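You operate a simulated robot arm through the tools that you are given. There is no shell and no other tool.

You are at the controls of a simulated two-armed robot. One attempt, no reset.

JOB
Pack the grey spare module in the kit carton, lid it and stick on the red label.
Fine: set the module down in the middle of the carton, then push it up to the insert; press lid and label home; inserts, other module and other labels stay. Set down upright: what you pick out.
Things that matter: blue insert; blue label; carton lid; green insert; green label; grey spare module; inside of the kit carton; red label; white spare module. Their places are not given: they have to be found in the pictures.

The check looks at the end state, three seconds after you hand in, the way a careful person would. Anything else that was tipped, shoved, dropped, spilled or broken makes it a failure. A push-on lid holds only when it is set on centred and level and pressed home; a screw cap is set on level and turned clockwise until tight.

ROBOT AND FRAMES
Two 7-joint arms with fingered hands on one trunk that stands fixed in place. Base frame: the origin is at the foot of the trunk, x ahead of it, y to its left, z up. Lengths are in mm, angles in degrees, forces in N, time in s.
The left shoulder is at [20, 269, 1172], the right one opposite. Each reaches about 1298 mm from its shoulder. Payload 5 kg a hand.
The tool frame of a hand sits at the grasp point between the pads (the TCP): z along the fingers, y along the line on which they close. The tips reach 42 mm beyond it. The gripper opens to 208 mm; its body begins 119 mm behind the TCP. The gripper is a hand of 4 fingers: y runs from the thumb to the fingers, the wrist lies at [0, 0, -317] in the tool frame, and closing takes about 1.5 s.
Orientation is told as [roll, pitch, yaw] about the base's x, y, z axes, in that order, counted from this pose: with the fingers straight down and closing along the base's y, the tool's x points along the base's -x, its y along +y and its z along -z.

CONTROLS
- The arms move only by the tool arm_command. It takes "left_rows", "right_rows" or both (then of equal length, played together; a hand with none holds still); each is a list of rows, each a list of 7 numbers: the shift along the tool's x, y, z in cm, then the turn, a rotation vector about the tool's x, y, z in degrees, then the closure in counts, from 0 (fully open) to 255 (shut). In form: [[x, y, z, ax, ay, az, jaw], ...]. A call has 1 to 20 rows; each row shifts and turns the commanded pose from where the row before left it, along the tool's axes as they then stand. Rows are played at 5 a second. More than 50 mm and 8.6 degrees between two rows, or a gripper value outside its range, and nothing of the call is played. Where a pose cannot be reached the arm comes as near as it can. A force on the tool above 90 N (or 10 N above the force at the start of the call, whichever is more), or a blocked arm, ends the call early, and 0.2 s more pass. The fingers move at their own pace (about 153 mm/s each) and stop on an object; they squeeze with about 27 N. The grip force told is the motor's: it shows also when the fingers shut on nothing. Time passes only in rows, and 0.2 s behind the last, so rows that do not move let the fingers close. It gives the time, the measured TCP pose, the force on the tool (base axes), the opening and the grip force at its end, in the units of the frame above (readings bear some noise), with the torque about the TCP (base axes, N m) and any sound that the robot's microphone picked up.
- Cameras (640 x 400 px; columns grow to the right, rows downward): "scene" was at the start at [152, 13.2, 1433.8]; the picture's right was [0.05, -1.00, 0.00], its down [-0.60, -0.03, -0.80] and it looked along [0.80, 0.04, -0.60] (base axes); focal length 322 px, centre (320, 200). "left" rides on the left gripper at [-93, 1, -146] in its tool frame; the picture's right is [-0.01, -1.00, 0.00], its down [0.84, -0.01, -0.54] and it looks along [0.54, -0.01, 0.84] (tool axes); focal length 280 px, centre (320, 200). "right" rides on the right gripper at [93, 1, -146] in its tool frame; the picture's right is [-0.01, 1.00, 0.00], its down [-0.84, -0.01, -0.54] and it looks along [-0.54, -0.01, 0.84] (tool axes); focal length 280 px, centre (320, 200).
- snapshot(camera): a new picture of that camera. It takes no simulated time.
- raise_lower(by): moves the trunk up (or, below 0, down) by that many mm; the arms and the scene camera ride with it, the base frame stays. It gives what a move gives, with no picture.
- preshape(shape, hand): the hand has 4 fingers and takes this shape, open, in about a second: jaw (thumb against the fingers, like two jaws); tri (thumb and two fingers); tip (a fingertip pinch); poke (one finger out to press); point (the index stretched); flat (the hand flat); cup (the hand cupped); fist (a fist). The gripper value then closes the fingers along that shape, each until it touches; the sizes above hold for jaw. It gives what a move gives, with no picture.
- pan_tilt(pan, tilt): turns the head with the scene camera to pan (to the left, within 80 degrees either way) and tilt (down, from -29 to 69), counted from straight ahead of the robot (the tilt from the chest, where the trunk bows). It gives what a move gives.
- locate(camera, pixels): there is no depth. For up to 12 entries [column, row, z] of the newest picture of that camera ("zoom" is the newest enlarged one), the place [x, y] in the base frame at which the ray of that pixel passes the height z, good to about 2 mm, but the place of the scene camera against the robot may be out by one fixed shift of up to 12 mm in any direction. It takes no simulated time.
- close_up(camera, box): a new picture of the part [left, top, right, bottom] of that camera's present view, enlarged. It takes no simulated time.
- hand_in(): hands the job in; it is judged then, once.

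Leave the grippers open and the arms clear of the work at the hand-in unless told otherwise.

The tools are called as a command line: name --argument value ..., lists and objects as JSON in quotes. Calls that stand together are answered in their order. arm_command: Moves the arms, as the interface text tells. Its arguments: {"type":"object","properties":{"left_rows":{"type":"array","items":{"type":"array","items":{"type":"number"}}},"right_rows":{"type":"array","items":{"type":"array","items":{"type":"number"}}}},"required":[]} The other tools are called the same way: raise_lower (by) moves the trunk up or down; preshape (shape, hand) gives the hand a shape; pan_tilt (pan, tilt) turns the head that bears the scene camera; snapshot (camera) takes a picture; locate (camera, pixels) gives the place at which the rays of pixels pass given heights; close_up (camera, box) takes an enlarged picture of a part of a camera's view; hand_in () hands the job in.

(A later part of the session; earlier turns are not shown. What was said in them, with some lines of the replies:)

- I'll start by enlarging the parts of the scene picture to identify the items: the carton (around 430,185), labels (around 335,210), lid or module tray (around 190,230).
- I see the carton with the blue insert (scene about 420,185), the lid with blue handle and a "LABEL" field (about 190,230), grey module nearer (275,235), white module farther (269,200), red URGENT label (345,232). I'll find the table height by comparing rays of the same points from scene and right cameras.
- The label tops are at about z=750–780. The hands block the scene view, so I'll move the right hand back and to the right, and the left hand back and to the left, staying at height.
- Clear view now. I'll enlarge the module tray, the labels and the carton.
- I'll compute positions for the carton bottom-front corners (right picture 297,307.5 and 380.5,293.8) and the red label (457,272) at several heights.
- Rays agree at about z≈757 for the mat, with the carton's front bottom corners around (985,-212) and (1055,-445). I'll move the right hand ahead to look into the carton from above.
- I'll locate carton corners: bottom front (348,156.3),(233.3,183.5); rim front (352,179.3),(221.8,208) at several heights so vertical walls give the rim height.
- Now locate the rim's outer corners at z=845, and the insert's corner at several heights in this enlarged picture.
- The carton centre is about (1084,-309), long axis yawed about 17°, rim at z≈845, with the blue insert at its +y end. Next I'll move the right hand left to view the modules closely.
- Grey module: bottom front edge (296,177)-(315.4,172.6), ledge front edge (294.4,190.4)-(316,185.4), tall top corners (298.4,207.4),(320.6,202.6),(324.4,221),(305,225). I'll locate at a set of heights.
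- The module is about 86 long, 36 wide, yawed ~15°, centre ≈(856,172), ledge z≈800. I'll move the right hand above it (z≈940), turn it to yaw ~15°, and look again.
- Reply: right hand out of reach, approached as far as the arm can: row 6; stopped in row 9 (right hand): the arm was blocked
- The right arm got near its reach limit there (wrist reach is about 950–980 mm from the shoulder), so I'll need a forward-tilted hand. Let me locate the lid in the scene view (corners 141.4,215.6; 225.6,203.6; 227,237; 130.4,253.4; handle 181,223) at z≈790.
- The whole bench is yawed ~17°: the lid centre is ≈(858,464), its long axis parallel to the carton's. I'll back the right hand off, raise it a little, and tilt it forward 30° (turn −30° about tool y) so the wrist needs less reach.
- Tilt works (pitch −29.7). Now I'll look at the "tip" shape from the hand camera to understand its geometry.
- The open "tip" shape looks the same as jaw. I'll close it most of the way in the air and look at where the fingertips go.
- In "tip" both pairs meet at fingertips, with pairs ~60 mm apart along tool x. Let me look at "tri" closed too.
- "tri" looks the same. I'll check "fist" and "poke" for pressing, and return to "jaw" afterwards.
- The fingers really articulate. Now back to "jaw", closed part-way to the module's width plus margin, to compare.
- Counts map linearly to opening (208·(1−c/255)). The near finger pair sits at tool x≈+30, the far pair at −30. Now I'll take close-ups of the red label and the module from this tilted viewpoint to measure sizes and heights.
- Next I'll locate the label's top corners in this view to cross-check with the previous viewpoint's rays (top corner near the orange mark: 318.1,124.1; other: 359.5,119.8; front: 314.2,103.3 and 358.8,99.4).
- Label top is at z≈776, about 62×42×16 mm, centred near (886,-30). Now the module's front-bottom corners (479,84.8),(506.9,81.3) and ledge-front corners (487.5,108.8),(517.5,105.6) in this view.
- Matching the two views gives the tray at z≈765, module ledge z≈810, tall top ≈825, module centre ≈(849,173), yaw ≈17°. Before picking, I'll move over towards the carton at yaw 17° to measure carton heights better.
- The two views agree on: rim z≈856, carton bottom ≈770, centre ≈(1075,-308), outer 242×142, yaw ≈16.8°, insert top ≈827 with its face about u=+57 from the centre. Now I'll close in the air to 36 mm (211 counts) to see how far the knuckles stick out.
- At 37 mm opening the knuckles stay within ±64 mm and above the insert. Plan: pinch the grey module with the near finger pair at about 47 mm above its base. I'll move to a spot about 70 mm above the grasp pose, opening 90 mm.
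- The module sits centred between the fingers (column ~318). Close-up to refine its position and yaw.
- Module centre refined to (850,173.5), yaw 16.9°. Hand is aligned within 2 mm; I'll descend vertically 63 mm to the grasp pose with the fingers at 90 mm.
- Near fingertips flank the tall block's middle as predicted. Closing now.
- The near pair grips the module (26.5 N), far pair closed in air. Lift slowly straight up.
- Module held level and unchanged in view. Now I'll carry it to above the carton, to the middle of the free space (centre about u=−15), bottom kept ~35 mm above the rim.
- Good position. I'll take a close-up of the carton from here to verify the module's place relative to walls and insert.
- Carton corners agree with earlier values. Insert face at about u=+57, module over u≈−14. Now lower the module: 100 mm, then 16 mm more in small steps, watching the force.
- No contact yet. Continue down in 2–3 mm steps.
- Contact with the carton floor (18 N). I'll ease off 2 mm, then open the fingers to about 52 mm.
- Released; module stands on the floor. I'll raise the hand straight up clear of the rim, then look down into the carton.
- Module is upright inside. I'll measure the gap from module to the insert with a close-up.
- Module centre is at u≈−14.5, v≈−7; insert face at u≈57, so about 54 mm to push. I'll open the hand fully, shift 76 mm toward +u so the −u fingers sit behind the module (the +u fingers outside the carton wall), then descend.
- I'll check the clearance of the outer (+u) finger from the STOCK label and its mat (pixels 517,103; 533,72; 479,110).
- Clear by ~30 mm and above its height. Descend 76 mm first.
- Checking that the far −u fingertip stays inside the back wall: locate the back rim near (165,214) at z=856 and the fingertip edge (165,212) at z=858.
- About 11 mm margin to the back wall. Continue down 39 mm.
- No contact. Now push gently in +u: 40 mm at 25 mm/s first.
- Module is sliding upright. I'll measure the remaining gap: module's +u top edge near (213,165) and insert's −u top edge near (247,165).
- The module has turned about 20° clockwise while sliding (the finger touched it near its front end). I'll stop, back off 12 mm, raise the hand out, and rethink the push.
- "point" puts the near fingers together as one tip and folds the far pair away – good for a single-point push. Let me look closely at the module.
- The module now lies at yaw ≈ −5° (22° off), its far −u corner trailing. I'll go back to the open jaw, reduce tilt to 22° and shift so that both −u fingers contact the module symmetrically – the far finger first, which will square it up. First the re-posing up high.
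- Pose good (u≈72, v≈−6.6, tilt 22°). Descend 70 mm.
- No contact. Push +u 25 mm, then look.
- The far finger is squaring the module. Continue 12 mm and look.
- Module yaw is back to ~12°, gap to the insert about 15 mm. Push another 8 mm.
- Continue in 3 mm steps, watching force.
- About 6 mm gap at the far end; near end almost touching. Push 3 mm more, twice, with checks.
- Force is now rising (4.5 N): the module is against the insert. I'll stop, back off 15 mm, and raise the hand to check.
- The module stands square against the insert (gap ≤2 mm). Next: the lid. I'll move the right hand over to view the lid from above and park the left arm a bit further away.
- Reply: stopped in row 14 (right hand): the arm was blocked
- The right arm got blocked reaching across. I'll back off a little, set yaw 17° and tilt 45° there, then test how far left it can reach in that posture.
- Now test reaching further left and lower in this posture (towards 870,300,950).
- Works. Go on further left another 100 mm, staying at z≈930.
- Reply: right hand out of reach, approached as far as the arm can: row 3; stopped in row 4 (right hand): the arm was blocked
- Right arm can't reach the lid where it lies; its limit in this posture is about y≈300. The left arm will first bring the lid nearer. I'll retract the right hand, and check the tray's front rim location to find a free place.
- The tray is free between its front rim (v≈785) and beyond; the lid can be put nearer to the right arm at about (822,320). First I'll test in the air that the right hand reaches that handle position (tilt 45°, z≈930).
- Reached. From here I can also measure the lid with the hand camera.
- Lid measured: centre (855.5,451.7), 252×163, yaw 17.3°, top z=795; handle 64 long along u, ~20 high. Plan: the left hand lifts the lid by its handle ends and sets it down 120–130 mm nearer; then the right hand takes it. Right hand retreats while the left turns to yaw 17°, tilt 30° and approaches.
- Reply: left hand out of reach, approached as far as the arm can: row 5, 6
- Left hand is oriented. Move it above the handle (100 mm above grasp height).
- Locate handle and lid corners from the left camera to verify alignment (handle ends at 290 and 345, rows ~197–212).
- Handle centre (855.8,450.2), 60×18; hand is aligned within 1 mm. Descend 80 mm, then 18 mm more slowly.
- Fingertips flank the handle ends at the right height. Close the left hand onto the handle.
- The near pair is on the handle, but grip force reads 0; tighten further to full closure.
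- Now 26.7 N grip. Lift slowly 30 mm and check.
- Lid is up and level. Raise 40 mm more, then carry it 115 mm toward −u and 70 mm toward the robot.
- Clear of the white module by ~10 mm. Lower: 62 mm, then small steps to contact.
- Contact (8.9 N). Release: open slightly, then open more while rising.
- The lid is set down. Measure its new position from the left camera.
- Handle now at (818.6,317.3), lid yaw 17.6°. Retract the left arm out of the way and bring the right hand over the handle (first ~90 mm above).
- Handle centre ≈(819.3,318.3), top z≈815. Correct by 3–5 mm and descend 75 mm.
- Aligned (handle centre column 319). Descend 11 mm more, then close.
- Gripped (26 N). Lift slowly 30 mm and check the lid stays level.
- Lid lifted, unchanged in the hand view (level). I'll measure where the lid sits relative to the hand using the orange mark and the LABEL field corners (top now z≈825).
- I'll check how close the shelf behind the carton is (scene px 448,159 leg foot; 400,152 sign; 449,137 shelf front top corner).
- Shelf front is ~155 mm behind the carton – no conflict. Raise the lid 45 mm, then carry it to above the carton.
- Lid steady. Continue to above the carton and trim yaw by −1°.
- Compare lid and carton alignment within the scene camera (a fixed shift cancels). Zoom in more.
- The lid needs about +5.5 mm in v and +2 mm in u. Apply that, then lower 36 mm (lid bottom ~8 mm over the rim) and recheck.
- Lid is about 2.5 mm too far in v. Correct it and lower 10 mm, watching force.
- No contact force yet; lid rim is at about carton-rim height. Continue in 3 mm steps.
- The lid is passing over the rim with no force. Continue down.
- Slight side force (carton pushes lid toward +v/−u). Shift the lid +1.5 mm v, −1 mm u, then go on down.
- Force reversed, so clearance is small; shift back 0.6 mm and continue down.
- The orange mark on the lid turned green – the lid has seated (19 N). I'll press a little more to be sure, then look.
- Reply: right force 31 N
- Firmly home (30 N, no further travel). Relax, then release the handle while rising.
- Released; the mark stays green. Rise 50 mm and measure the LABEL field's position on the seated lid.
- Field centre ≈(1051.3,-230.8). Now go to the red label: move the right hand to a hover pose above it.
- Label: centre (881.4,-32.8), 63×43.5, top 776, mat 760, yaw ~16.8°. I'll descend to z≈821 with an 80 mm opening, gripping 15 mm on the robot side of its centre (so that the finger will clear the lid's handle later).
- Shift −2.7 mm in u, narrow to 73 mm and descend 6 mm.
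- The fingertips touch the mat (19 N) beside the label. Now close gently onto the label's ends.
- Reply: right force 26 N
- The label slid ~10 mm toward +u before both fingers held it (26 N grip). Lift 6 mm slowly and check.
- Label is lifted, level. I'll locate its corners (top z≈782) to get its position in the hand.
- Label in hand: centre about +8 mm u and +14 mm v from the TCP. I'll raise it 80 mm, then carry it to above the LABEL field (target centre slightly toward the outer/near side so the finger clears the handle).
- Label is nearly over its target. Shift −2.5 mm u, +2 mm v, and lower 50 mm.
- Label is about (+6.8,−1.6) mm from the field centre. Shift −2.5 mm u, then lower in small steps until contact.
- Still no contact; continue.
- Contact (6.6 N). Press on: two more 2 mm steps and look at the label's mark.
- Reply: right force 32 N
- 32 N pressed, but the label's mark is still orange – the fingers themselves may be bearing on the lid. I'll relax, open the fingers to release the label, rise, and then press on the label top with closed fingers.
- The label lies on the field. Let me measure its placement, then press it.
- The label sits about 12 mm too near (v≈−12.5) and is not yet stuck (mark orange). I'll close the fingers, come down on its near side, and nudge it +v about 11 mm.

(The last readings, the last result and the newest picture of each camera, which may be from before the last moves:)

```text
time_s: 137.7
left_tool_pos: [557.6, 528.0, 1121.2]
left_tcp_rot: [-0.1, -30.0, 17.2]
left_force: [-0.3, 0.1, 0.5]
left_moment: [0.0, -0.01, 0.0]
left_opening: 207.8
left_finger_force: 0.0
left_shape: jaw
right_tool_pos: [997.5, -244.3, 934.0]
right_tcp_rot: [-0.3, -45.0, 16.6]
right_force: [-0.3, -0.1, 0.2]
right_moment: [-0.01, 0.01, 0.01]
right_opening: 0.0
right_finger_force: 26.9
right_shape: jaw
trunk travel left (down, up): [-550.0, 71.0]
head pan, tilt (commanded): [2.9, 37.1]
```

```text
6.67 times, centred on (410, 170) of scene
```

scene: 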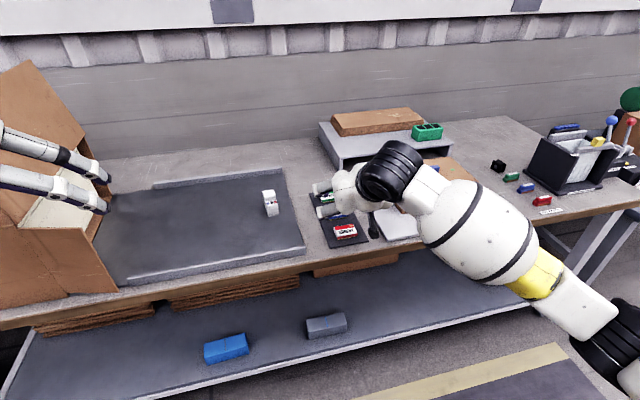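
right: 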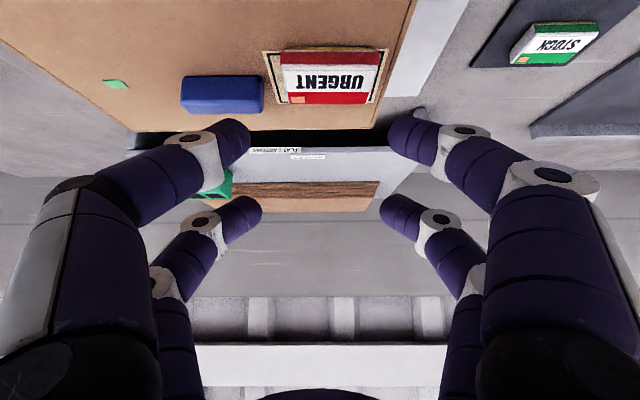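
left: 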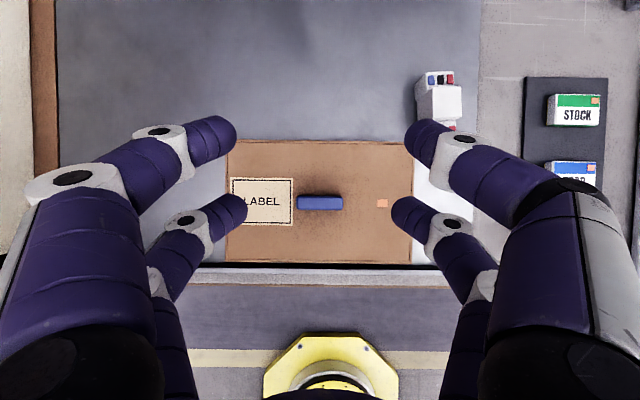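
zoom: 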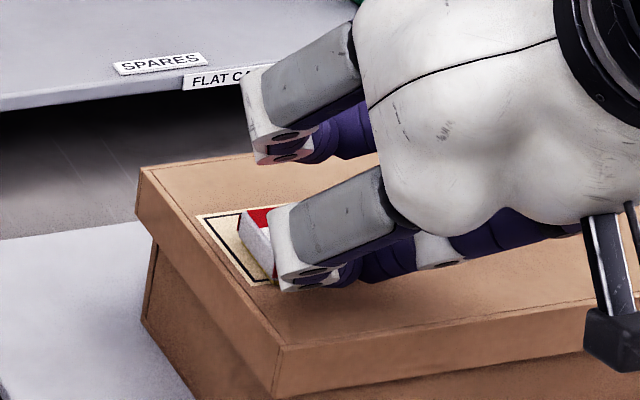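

Lower in small steps till the tips just touch the lid in front of the label.

arm_command --right_rows '[[0.212, 0, 0.212, 0, 0, 0, 255], [0.212, 0, 0.212, 0, 0, 0, 255], [0, 0, 0, 0, 0, 0, 255]]'

arm_command --right_rows '[[0.177, 0, 0.177, 0, 0, 0, 255], [0, 0, 0, 0, 0, 0, 255]]'

arm_command --right_rows '[[0.141, 0, 0.141, 0, 0, 0, 255], [0, 0, 0, 0, 0, 0, 255]]'

```text
time_s: 138.5
left_tool_pos: [557.7, 529.3, 1121.0]
left_tcp_rot: [0.0, -30.1, 17.2]
left_force: [-0.6, -0.4, 0.1]
left_moment: [-0.01, 0.03, 0.0]
left_opening: 208.0
left_finger_force: 0.0
left_shape: jaw
right_tool_pos: [999.3, -244.9, 926.1]
right_tcp_rot: [-0.3, -44.9, 16.6]
right_force: [0.3, 0.1, 0.5]
right_moment: [0.0, 0.0, -0.01]
right_opening: 0.3
right_finger_force: 26.9
right_shape: jaw
trunk travel left (down, up): [-550.0, 71.0]
head pan, tilt (commanded): [2.9, 37.1]
```

```text
time_s: 139.1
left_tool_pos: [556.4, 528.7, 1118.7]
left_tcp_rot: [0.0, -30.0, 17.1]
left_force: [-0.2, 0.8, 0.1]
left_moment: [0.01, 0.02, 0.02]
left_opening: 208.0
left_finger_force: 0.0
left_shape: jaw
right_tool_pos: [998.7, -245.3, 924.3]
right_tcp_rot: [-0.3, -45.0, 16.7]
right_force: [0.0, 0.5, 0.7]
right_moment: [0.03, -0.01, 0.02]
right_opening: 0.3
right_finger_force: 27.2
right_shape: jaw
trunk travel left (down, up): [-550.0, 71.0]
head pan, tilt (commanded): [2.9, 37.1]
```

```text
time_s: 139.7
left_tool_pos: [558.3, 528.3, 1120.6]
left_tcp_rot: [0.1, -30.1, 17.2]
left_force: [-0.2, 0.6, 1.2]
left_moment: [-0.01, 0.0, -0.01]
left_opening: 207.9
left_finger_force: 0.1
left_shape: jaw
right_tool_pos: [998.8, -245.1, 923.6]
right_tcp_rot: [-0.3, -44.9, 16.7]
right_force: [2.1, 0.3, 9.9]
right_moment: [0.09, -0.15, -0.02]
right_opening: 0.0
right_finger_force: 26.7
right_shape: jaw
trunk travel left (down, up): [-550.0, 71.0]
head pan, tilt (commanded): [2.9, 37.1]
```

Contact with the lid at TCP z≈923.6. Raise 2 mm, then advance +v 12 mm and look.

arm_command --right_rows '[[-0.155, 0, -0.155, 0, 0, 0, 255], [-0.212, 0, 0.212, 0, 0, 0, 255], [-0.212, 0, 0.212, 0, 0, 0, 255], [-0.212, 0, 0.212, 0, 0, 0, 255], [-0.212, 0, 0.212, 0, 0, 0, 255], [0, 0, 0, 0, 0, 0, 255]]'

close_up --camera "scene" --box '[370, 140, 450, 200]'

close_up --camera "right" --box '[180, 60, 460, 220]'

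```text
time_s: 141.1
left_tool_pos: [558.7, 527.3, 1119.1]
left_tcp_rot: [-0.1, -29.9, 17.1]
left_force: [-0.2, 0.0, 0.0]
left_moment: [0.0, 0.01, -0.04]
left_opening: 207.9
left_finger_force: 0.1
left_shape: jaw
right_tool_pos: [1009.6, -241.4, 924.0]
right_tcp_rot: [-0.3, -44.8, 16.8]
right_force: [0.4, -0.6, -0.8]
right_moment: [0.03, 0.03, 0.01]
right_opening: 0.0
right_finger_force: 27.1
right_shape: jaw
trunk travel left (down, up): [-550.0, 71.0]
head pan, tilt (commanded): [2.9, 37.1]
```

```text
6.67 times, centred on (410, 170) of scene
```

zoom: 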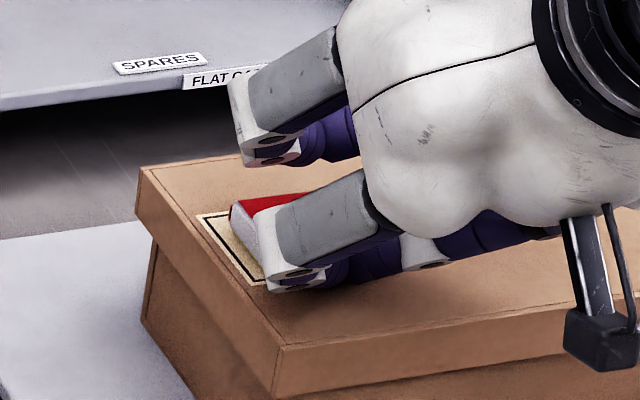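

```text
2.29 times, centred on (320, 140) of right
```

zoom: 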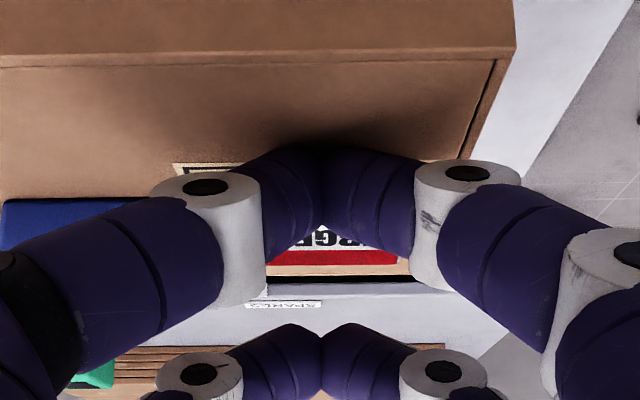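

The label is sliding with the push. Push 6 mm more, then rise and check.

arm_command --right_rows '[[-0.212, 0, 0.212, 0, 0, 0, 255], [-0.212, 0, 0.212, 0, 0, 0, 255], [0, 0, 0, 0, 0, 0, 255], [0.35, 0, -0.35, 0, 0, 0, 255], [-1.06, 0, -1.06, 0, 0, 0, 255], [-1.06, 0, -1.06, 0, 0, 0, 255], [-0.7, 0, -0.7, 0, 0, 0, 255], [0, 0, 0, 0, 0, 0, 255]]'

close_up --camera "right" --box '[160, 20, 440, 160]'

close_up --camera "scene" --box '[370, 140, 450, 200]'

```text
time_s: 142.9
left_tool_pos: [557.7, 527.4, 1120.6]
left_tcp_rot: [0.0, -30.0, 17.2]
left_force: [0.3, 0.3, -0.9]
left_moment: [0.0, -0.01, -0.02]
left_opening: 208.0
left_finger_force: 0.1
left_shape: jaw
right_tool_pos: [1010.4, -240.4, 964.8]
right_tcp_rot: [-0.3, -45.0, 16.6]
right_force: [1.0, 0.6, 0.0]
right_moment: [0.02, -0.01, -0.02]
right_opening: 0.0
right_finger_force: 27.1
right_shape: jaw
trunk travel left (down, up): [-550.0, 71.0]
head pan, tilt (commanded): [2.9, 37.1]
```

```text
2.29 times, centred on (300, 90) of right
```

zoom: 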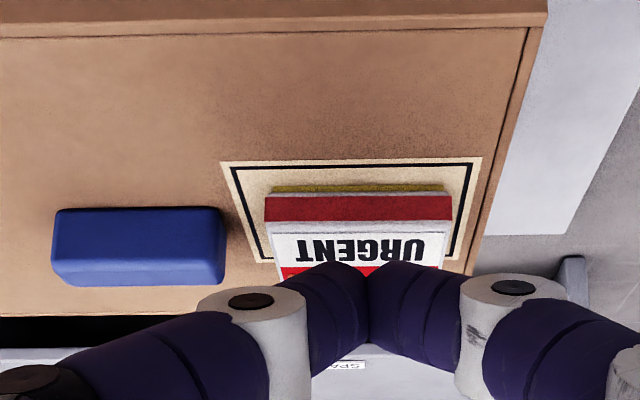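

```text
6.67 times, centred on (410, 170) of scene
```

zoom: 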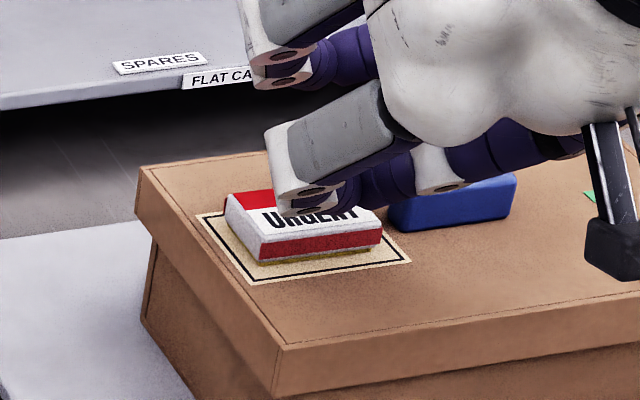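

close_up --camera "right" --box '[160, 20, 440, 160]'

locate --camera "zoom" --pixels '[[220, 163, 864], [482, 158, 864], [275, 190, 864], [445, 187, 864], [270, 235, 880], [452, 233, 880], [445, 266, 880], [280, 278, 880]]'

```text
2.29 times, centred on (300, 90) of right
```

zoom: 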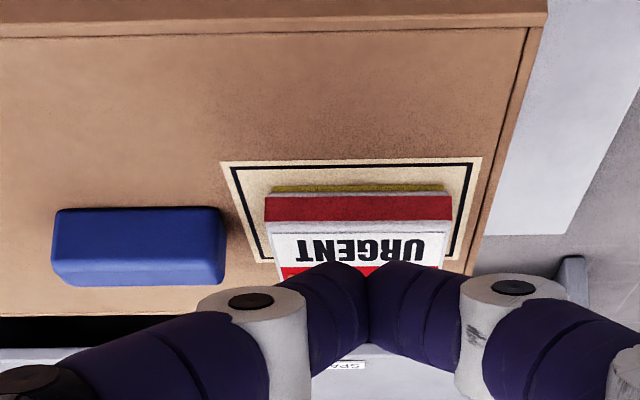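

```text
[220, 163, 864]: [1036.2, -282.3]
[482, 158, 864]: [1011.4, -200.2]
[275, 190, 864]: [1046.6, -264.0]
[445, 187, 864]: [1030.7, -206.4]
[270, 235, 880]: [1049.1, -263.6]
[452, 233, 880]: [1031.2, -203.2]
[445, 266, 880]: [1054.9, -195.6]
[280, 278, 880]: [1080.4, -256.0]
```

The label is now fully inside the field (offset about u+1.5, v+5.5). Move the closed fingertips over its centre and press down.

arm_command --right_rows '[[-1.63, -0.155, 1.63, 0, 0, 0, 255], [-1.63, -0.155, 1.63, 0, 0, 0, 255], [0.707, 0, 0.707, 0, 0, 0, 255], [0.707, 0, 0.707, 0, 0, 0, 255], [0, 0, 0, 0, 0, 0, 255]]'

close_up --camera "scene" --box '[370, 140, 450, 200]'

close_up --camera "right" --box '[160, 40, 440, 200]'

```text
time_s: 144.1
left_tool_pos: [558.5, 528.5, 1119.3]
left_tcp_rot: [0.0, -30.1, 17.3]
left_force: [0.2, 0.0, 0.2]
left_moment: [0.0, 0.0, 0.04]
left_opening: 208.0
left_finger_force: 0.1
left_shape: jaw
right_tool_pos: [1054.8, -231.3, 943.4]
right_tcp_rot: [-0.3, -44.8, 16.7]
right_force: [-0.7, -0.2, -0.5]
right_moment: [0.0, -0.02, -0.03]
right_opening: 0.2
right_finger_force: 27.2
right_shape: jaw
trunk travel left (down, up): [-550.0, 71.0]
head pan, tilt (commanded): [2.9, 37.1]
```

```text
6.67 times, centred on (410, 170) of scene
```

zoom: 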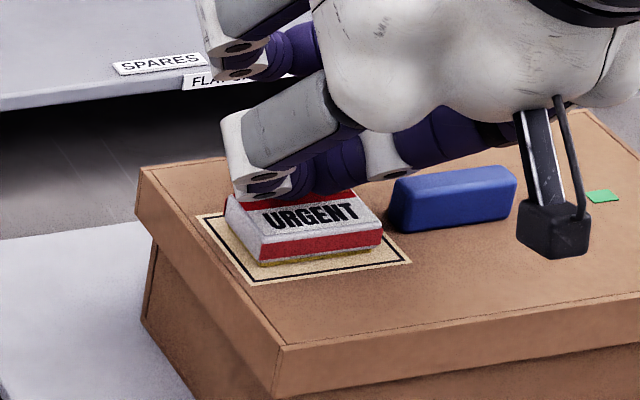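

```text
2.29 times, centred on (300, 120) of right
```

zoom: 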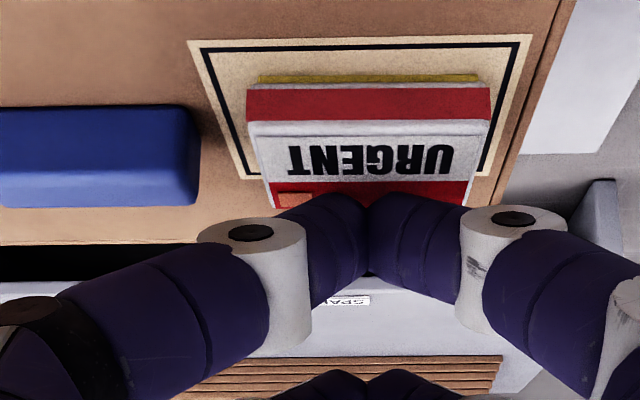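

Tips are centred over the label. Lower in 2 mm steps to press.

arm_command --right_rows '[[0.141, 0, 0.141, 0, 0, 0, 255], [0.141, 0, 0.141, 0, 0, 0, 255], [0, 0, 0, 0, 0, 0, 255]]'

arm_command --right_rows '[[0.141, 0, 0.141, 0, 0, 0, 255], [0, 0, 0, 0, 0, 0, 255]]'

arm_command --right_rows '[[0.141, 0, 0.141, 0, 0, 0, 255], [0, 0, 0, 0, 0, 0, 255]]'

```text
time_s: 144.9
left_tool_pos: [558.2, 528.5, 1120.1]
left_tcp_rot: [0.0, -29.9, 17.2]
left_force: [0.3, 0.2, 0.1]
left_moment: [-0.01, 0.0, -0.01]
left_opening: 208.1
left_finger_force: 0.0
left_shape: jaw
right_tool_pos: [1056.0, -231.4, 940.2]
right_tcp_rot: [-0.3, -44.9, 16.7]
right_force: [0.0, -0.6, 0.8]
right_moment: [0.01, 0.02, 0.02]
right_opening: 0.0
right_finger_force: 27.1
right_shape: jaw
trunk travel left (down, up): [-550.0, 71.0]
head pan, tilt (commanded): [2.9, 37.1]
```

```text
time_s: 145.5
left_tool_pos: [557.9, 527.3, 1120.0]
left_tcp_rot: [0.0, -30.1, 17.1]
left_force: [-0.2, 0.7, -0.3]
left_moment: [0.02, -0.01, 0.01]
left_opening: 207.8
left_finger_force: 0.0
left_shape: jaw
right_tool_pos: [1057.6, -231.0, 939.0]
right_tcp_rot: [-0.3, -44.9, 16.7]
right_force: [-0.3, -0.1, 3.8]
right_moment: [-0.01, 0.04, -0.02]
right_opening: 0.0
right_finger_force: 27.0
right_shape: jaw
trunk travel left (down, up): [-550.0, 71.0]
head pan, tilt (commanded): [2.9, 37.1]
```

```text
time_s: 146.1
left_tool_pos: [557.6, 527.9, 1119.8]
left_tcp_rot: [-0.1, -30.1, 17.2]
left_force: [-0.2, -0.2, 0.3]
left_moment: [-0.03, 0.01, 0.01]
left_opening: 207.9
left_finger_force: 0.1
left_shape: jaw
right_tool_pos: [1055.8, -230.5, 938.8]
right_tcp_rot: [-0.3, -45.0, 16.7]
right_force: [-0.1, 0.8, 12.1]
right_moment: [0.09, -0.07, -0.03]
right_opening: 0.0
right_finger_force: 26.9
right_shape: jaw
trunk travel left (down, up): [-550.0, 71.0]
head pan, tilt (commanded): [2.9, 37.1]
```

Pressing (12 N). Increase further.

arm_command --right_rows '[[0.177, 0, 0.177, 0, 0, 0, 255], [0, 0, 0, 0, 0, 0, 255]]'

arm_command --right_rows '[[0.177, 0, 0.177, 0, 0, 0, 255], [0, 0, 0, 0, 0, 0, 255]]'

close_up --camera "scene" --box '[370, 140, 450, 200]'

close_up --camera "right" --box '[160, 40, 440, 200]'

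```text
time_s: 146.7
left_tool_pos: [557.0, 527.3, 1121.1]
left_tcp_rot: [-0.2, -30.1, 17.3]
left_force: [0.2, 0.1, 0.5]
left_moment: [0.0, 0.01, 0.05]
left_opening: 207.8
left_finger_force: 0.0
left_shape: jaw
right_tool_pos: [1055.8, -230.0, 936.8]
right_tcp_rot: [-0.3, -45.2, 16.7]
right_force: [2.5, 0.2, 25.1]
right_moment: [0.08, -0.25, -0.03]
right_opening: 0.1
right_finger_force: 27.1
right_shape: jaw
trunk travel left (down, up): [-550.0, 71.0]
head pan, tilt (commanded): [2.9, 37.1]
```

```text
time_s: 147.3
left_tool_pos: [555.5, 527.8, 1120.8]
left_tcp_rot: [-0.1, -30.1, 17.1]
left_force: [-0.4, -0.7, 0.3]
left_moment: [0.0, -0.02, 0.01]
left_opening: 208.0
left_finger_force: 0.1
left_shape: jaw
right_tool_pos: [1055.6, -229.2, 938.4]
right_tcp_rot: [-0.4, -45.2, 16.6]
right_force: [2.2, -1.2, 38.9]
right_moment: [0.08, -0.28, -0.06]
right_opening: 0.0
right_finger_force: 27.1
right_shape: jaw
trunk travel left (down, up): [-550.0, 71.0]
head pan, tilt (commanded): [2.9, 37.1]
```

```text
6.67 times, centred on (410, 170) of scene
```

zoom: 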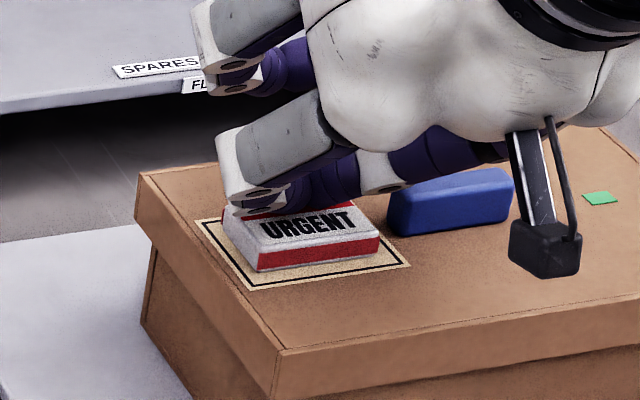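

```text
2.29 times, centred on (300, 120) of right
```

zoom: 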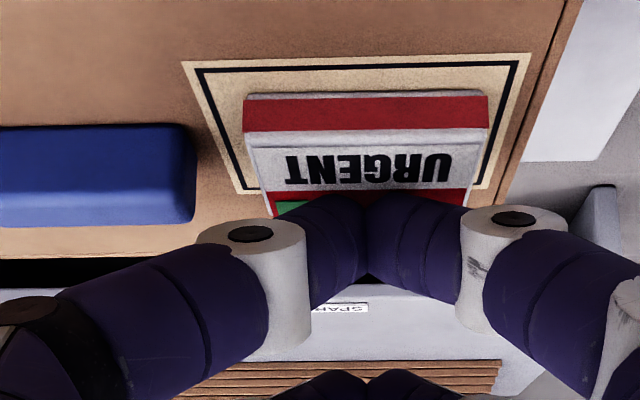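

The label's mark turned green and the adhesive strip has compressed – it is stuck. Now lift straight up and retreat.

arm_command --right_rows '[[-0.35, 0, -0.35, 0, 0, 0, 255], [-0.7, 0, -0.7, 0, 0, 0, 255], [-1.4, 0, -1.4, 0, 0, 0, 255], [-1.8, 0, -1.8, 0, 0, 0, 255], [-1.8, 0, -1.8, 0, 0, 0, 255], [0, 0, 0, 0, 0, 0, 255]]'

snapshot --camera "right"

close_up --camera "scene" --box '[360, 130, 480, 220]'

```text
time_s: 148.7
left_tool_pos: [558.6, 528.6, 1120.7]
left_tcp_rot: [0.1, -30.0, 17.3]
left_force: [-0.5, 0.1, -0.3]
left_moment: [-0.03, 0.0, 0.0]
left_opening: 208.0
left_finger_force: 0.1
left_shape: jaw
right_tool_pos: [1055.8, -231.5, 1015.0]
right_tcp_rot: [-0.3, -44.9, 16.6]
right_force: [0.7, 0.2, -0.2]
right_moment: [0.01, 0.0, -0.01]
right_opening: 0.0
right_finger_force: 27.2
right_shape: jaw
trunk travel left (down, up): [-550.0, 71.0]
head pan, tilt (commanded): [2.9, 37.1]
```

```text
taken
```

right: 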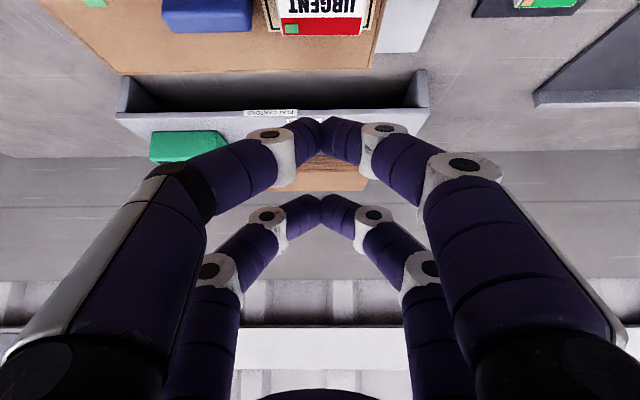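

```text
4.44 times, centred on (420, 175) of scene
```

zoom: 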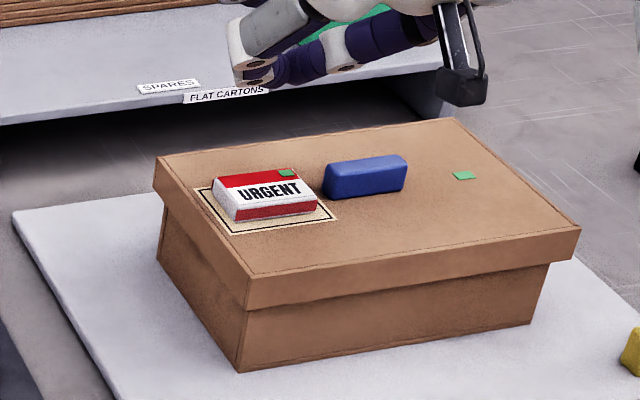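

Both marks are green and the label sits in its field. Retract the right arm back and up, then open the hand.

arm_command --right_rows '[[2.0, 0.0, -3.5, 0, 0, 0, 255], [2.39, 0.0, -3.41, 0, 0, 0, 255], [2.39, 0.0, -3.41, 0, 0, 0, 255], [2.39, 0.0, -3.41, 0, 0, 0, 255], [2.39, 0.0, -3.41, 0, 0, 0, 255], [2.39, 0.0, -3.41, 0, 0, 0, 255], [2.39, 0.0, -3.41, 0, 0, 0, 200], [2.39, 0.0, -3.41, 0, 0, 0, 100], [2.39, 0.0, -3.41, 0, 0, 0, 0], [0, 0, 0, 0, 0, 0, 0], [0, 0, 0, 0, 0, 0, 0]]'

snapshot --camera "scene"

snapshot --camera "right"

```text
time_s: 151.1
left_tool_pos: [557.9, 528.8, 1119.5]
left_tcp_rot: [0.0, -29.9, 17.2]
left_force: [1.2, 0.1, -0.4]
left_moment: [0.02, 0.04, 0.01]
left_opening: 207.8
left_finger_force: 0.0
left_shape: jaw
right_tool_pos: [705.0, -335.2, 1087.2]
right_tcp_rot: [-0.4, -44.8, 16.6]
right_force: [0.3, -0.7, 0.4]
right_moment: [0.01, 0.01, 0.02]
right_opening: 207.7
right_finger_force: 0.0
right_shape: jaw
trunk travel left (down, up): [-550.0, 71.0]
head pan, tilt (commanded): [2.9, 37.1]
```

```text
taken
```

scene: 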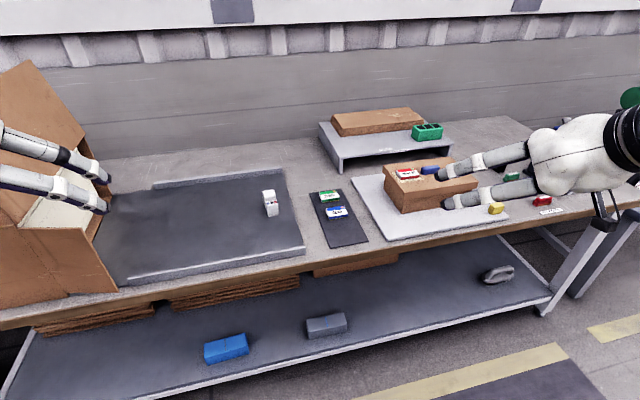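

```text
taken
```

right: 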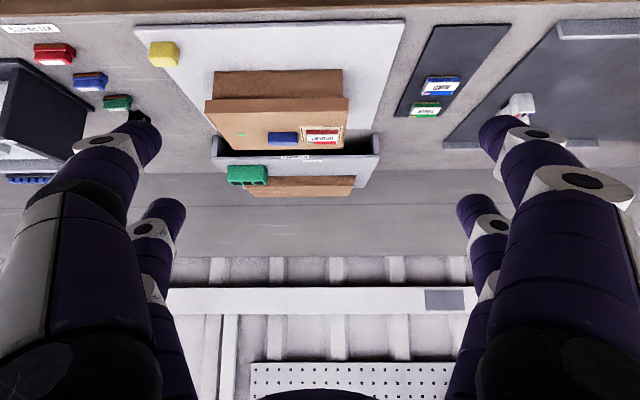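

Everything else is in place. I'll pull the right hand a bit further back and to the right for a clear final view.

arm_command --right_rows '[[2.0, -3.5, -1.5, 0, 0, 0, 0], [2.0, -3.5, -1.5, 0, 0, 0, 0], [2.0, -3.5, -1.5, 0, 0, 0, 0], [2.0, -3.5, -1.5, 0, 0, 0, 0], [0, 0, 0, 0, 0, 0, 0]]'

close_up --camera "scene" --box '[300, 110, 540, 260]'

close_up --camera "scene" --box '[230, 170, 390, 270]'

```text
time_s: 152.3
left_tool_pos: [558.2, 528.2, 1119.8]
left_tcp_rot: [0.0, -29.9, 17.2]
left_force: [-0.7, 0.2, -0.3]
left_moment: [0.0, 0.02, -0.02]
left_opening: 207.9
left_finger_force: 0.0
left_shape: jaw
right_tool_pos: [647.6, -495.0, 1073.2]
right_tcp_rot: [-0.2, -44.8, 16.6]
right_force: [-0.5, -1.0, -0.8]
right_moment: [0.02, 0.02, -0.02]
right_opening: 207.8
right_finger_force: 0.1
right_shape: jaw
trunk travel left (down, up): [-550.0, 71.0]
head pan, tilt (commanded): [2.9, 37.1]
```

```text
2.67 times, centred on (420, 185) of scene
```

zoom: 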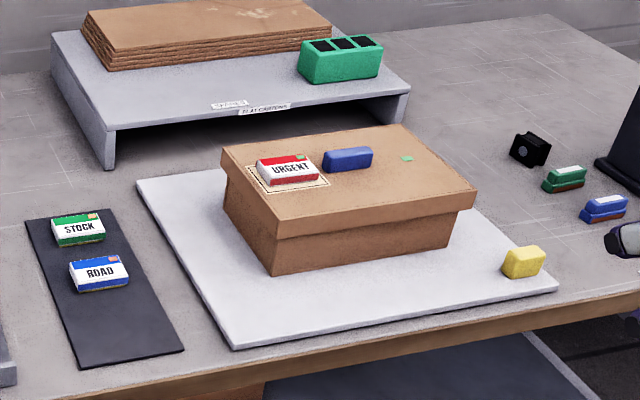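

```text
4.00 times, centred on (310, 220) of scene
```

zoom: 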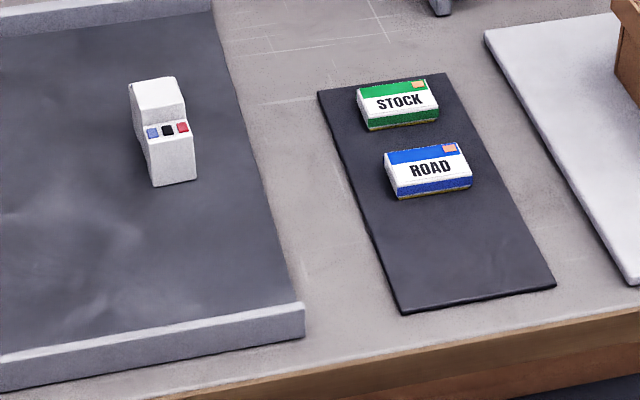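

The lid is on level with its mark green. The URGENT label is in its field with its mark green. The white module, the STOCK and ROAD labels and the green insert have not moved. Both hands are open and clear of the work. Handing in.

hand_in

```text
The job is handed in.
```

The job is handed in. The grey module is packed in the kit carton, the lid is on and the red label is stuck in its field.

- **Module:** it stands upright, within about 2 mm of the blue insert. My first push turned it, so I backed off and squared it up with a second one. I measured a possible shift of about 2 mm in the insert, no larger than the measuring error.
- **Lid:** it sits centred and level, pressed to about 30 N, and its mark turned green. The right arm could not reach the lid where it lay. The left hand moved it closer on the tray first.
- **Red label:** it landed about 12 mm off at first, so I slid it into the field before pressing. It lies fully inside the field, about 6 mm off centre. I pressed it to about 39 N and its mark turned green.
- **Everything else:** the white module, the green insert and the green and blue labels look undisturbed in the last pictures. The blue insert was last seen before the lid went on.

Both hands are open and clear of the work.
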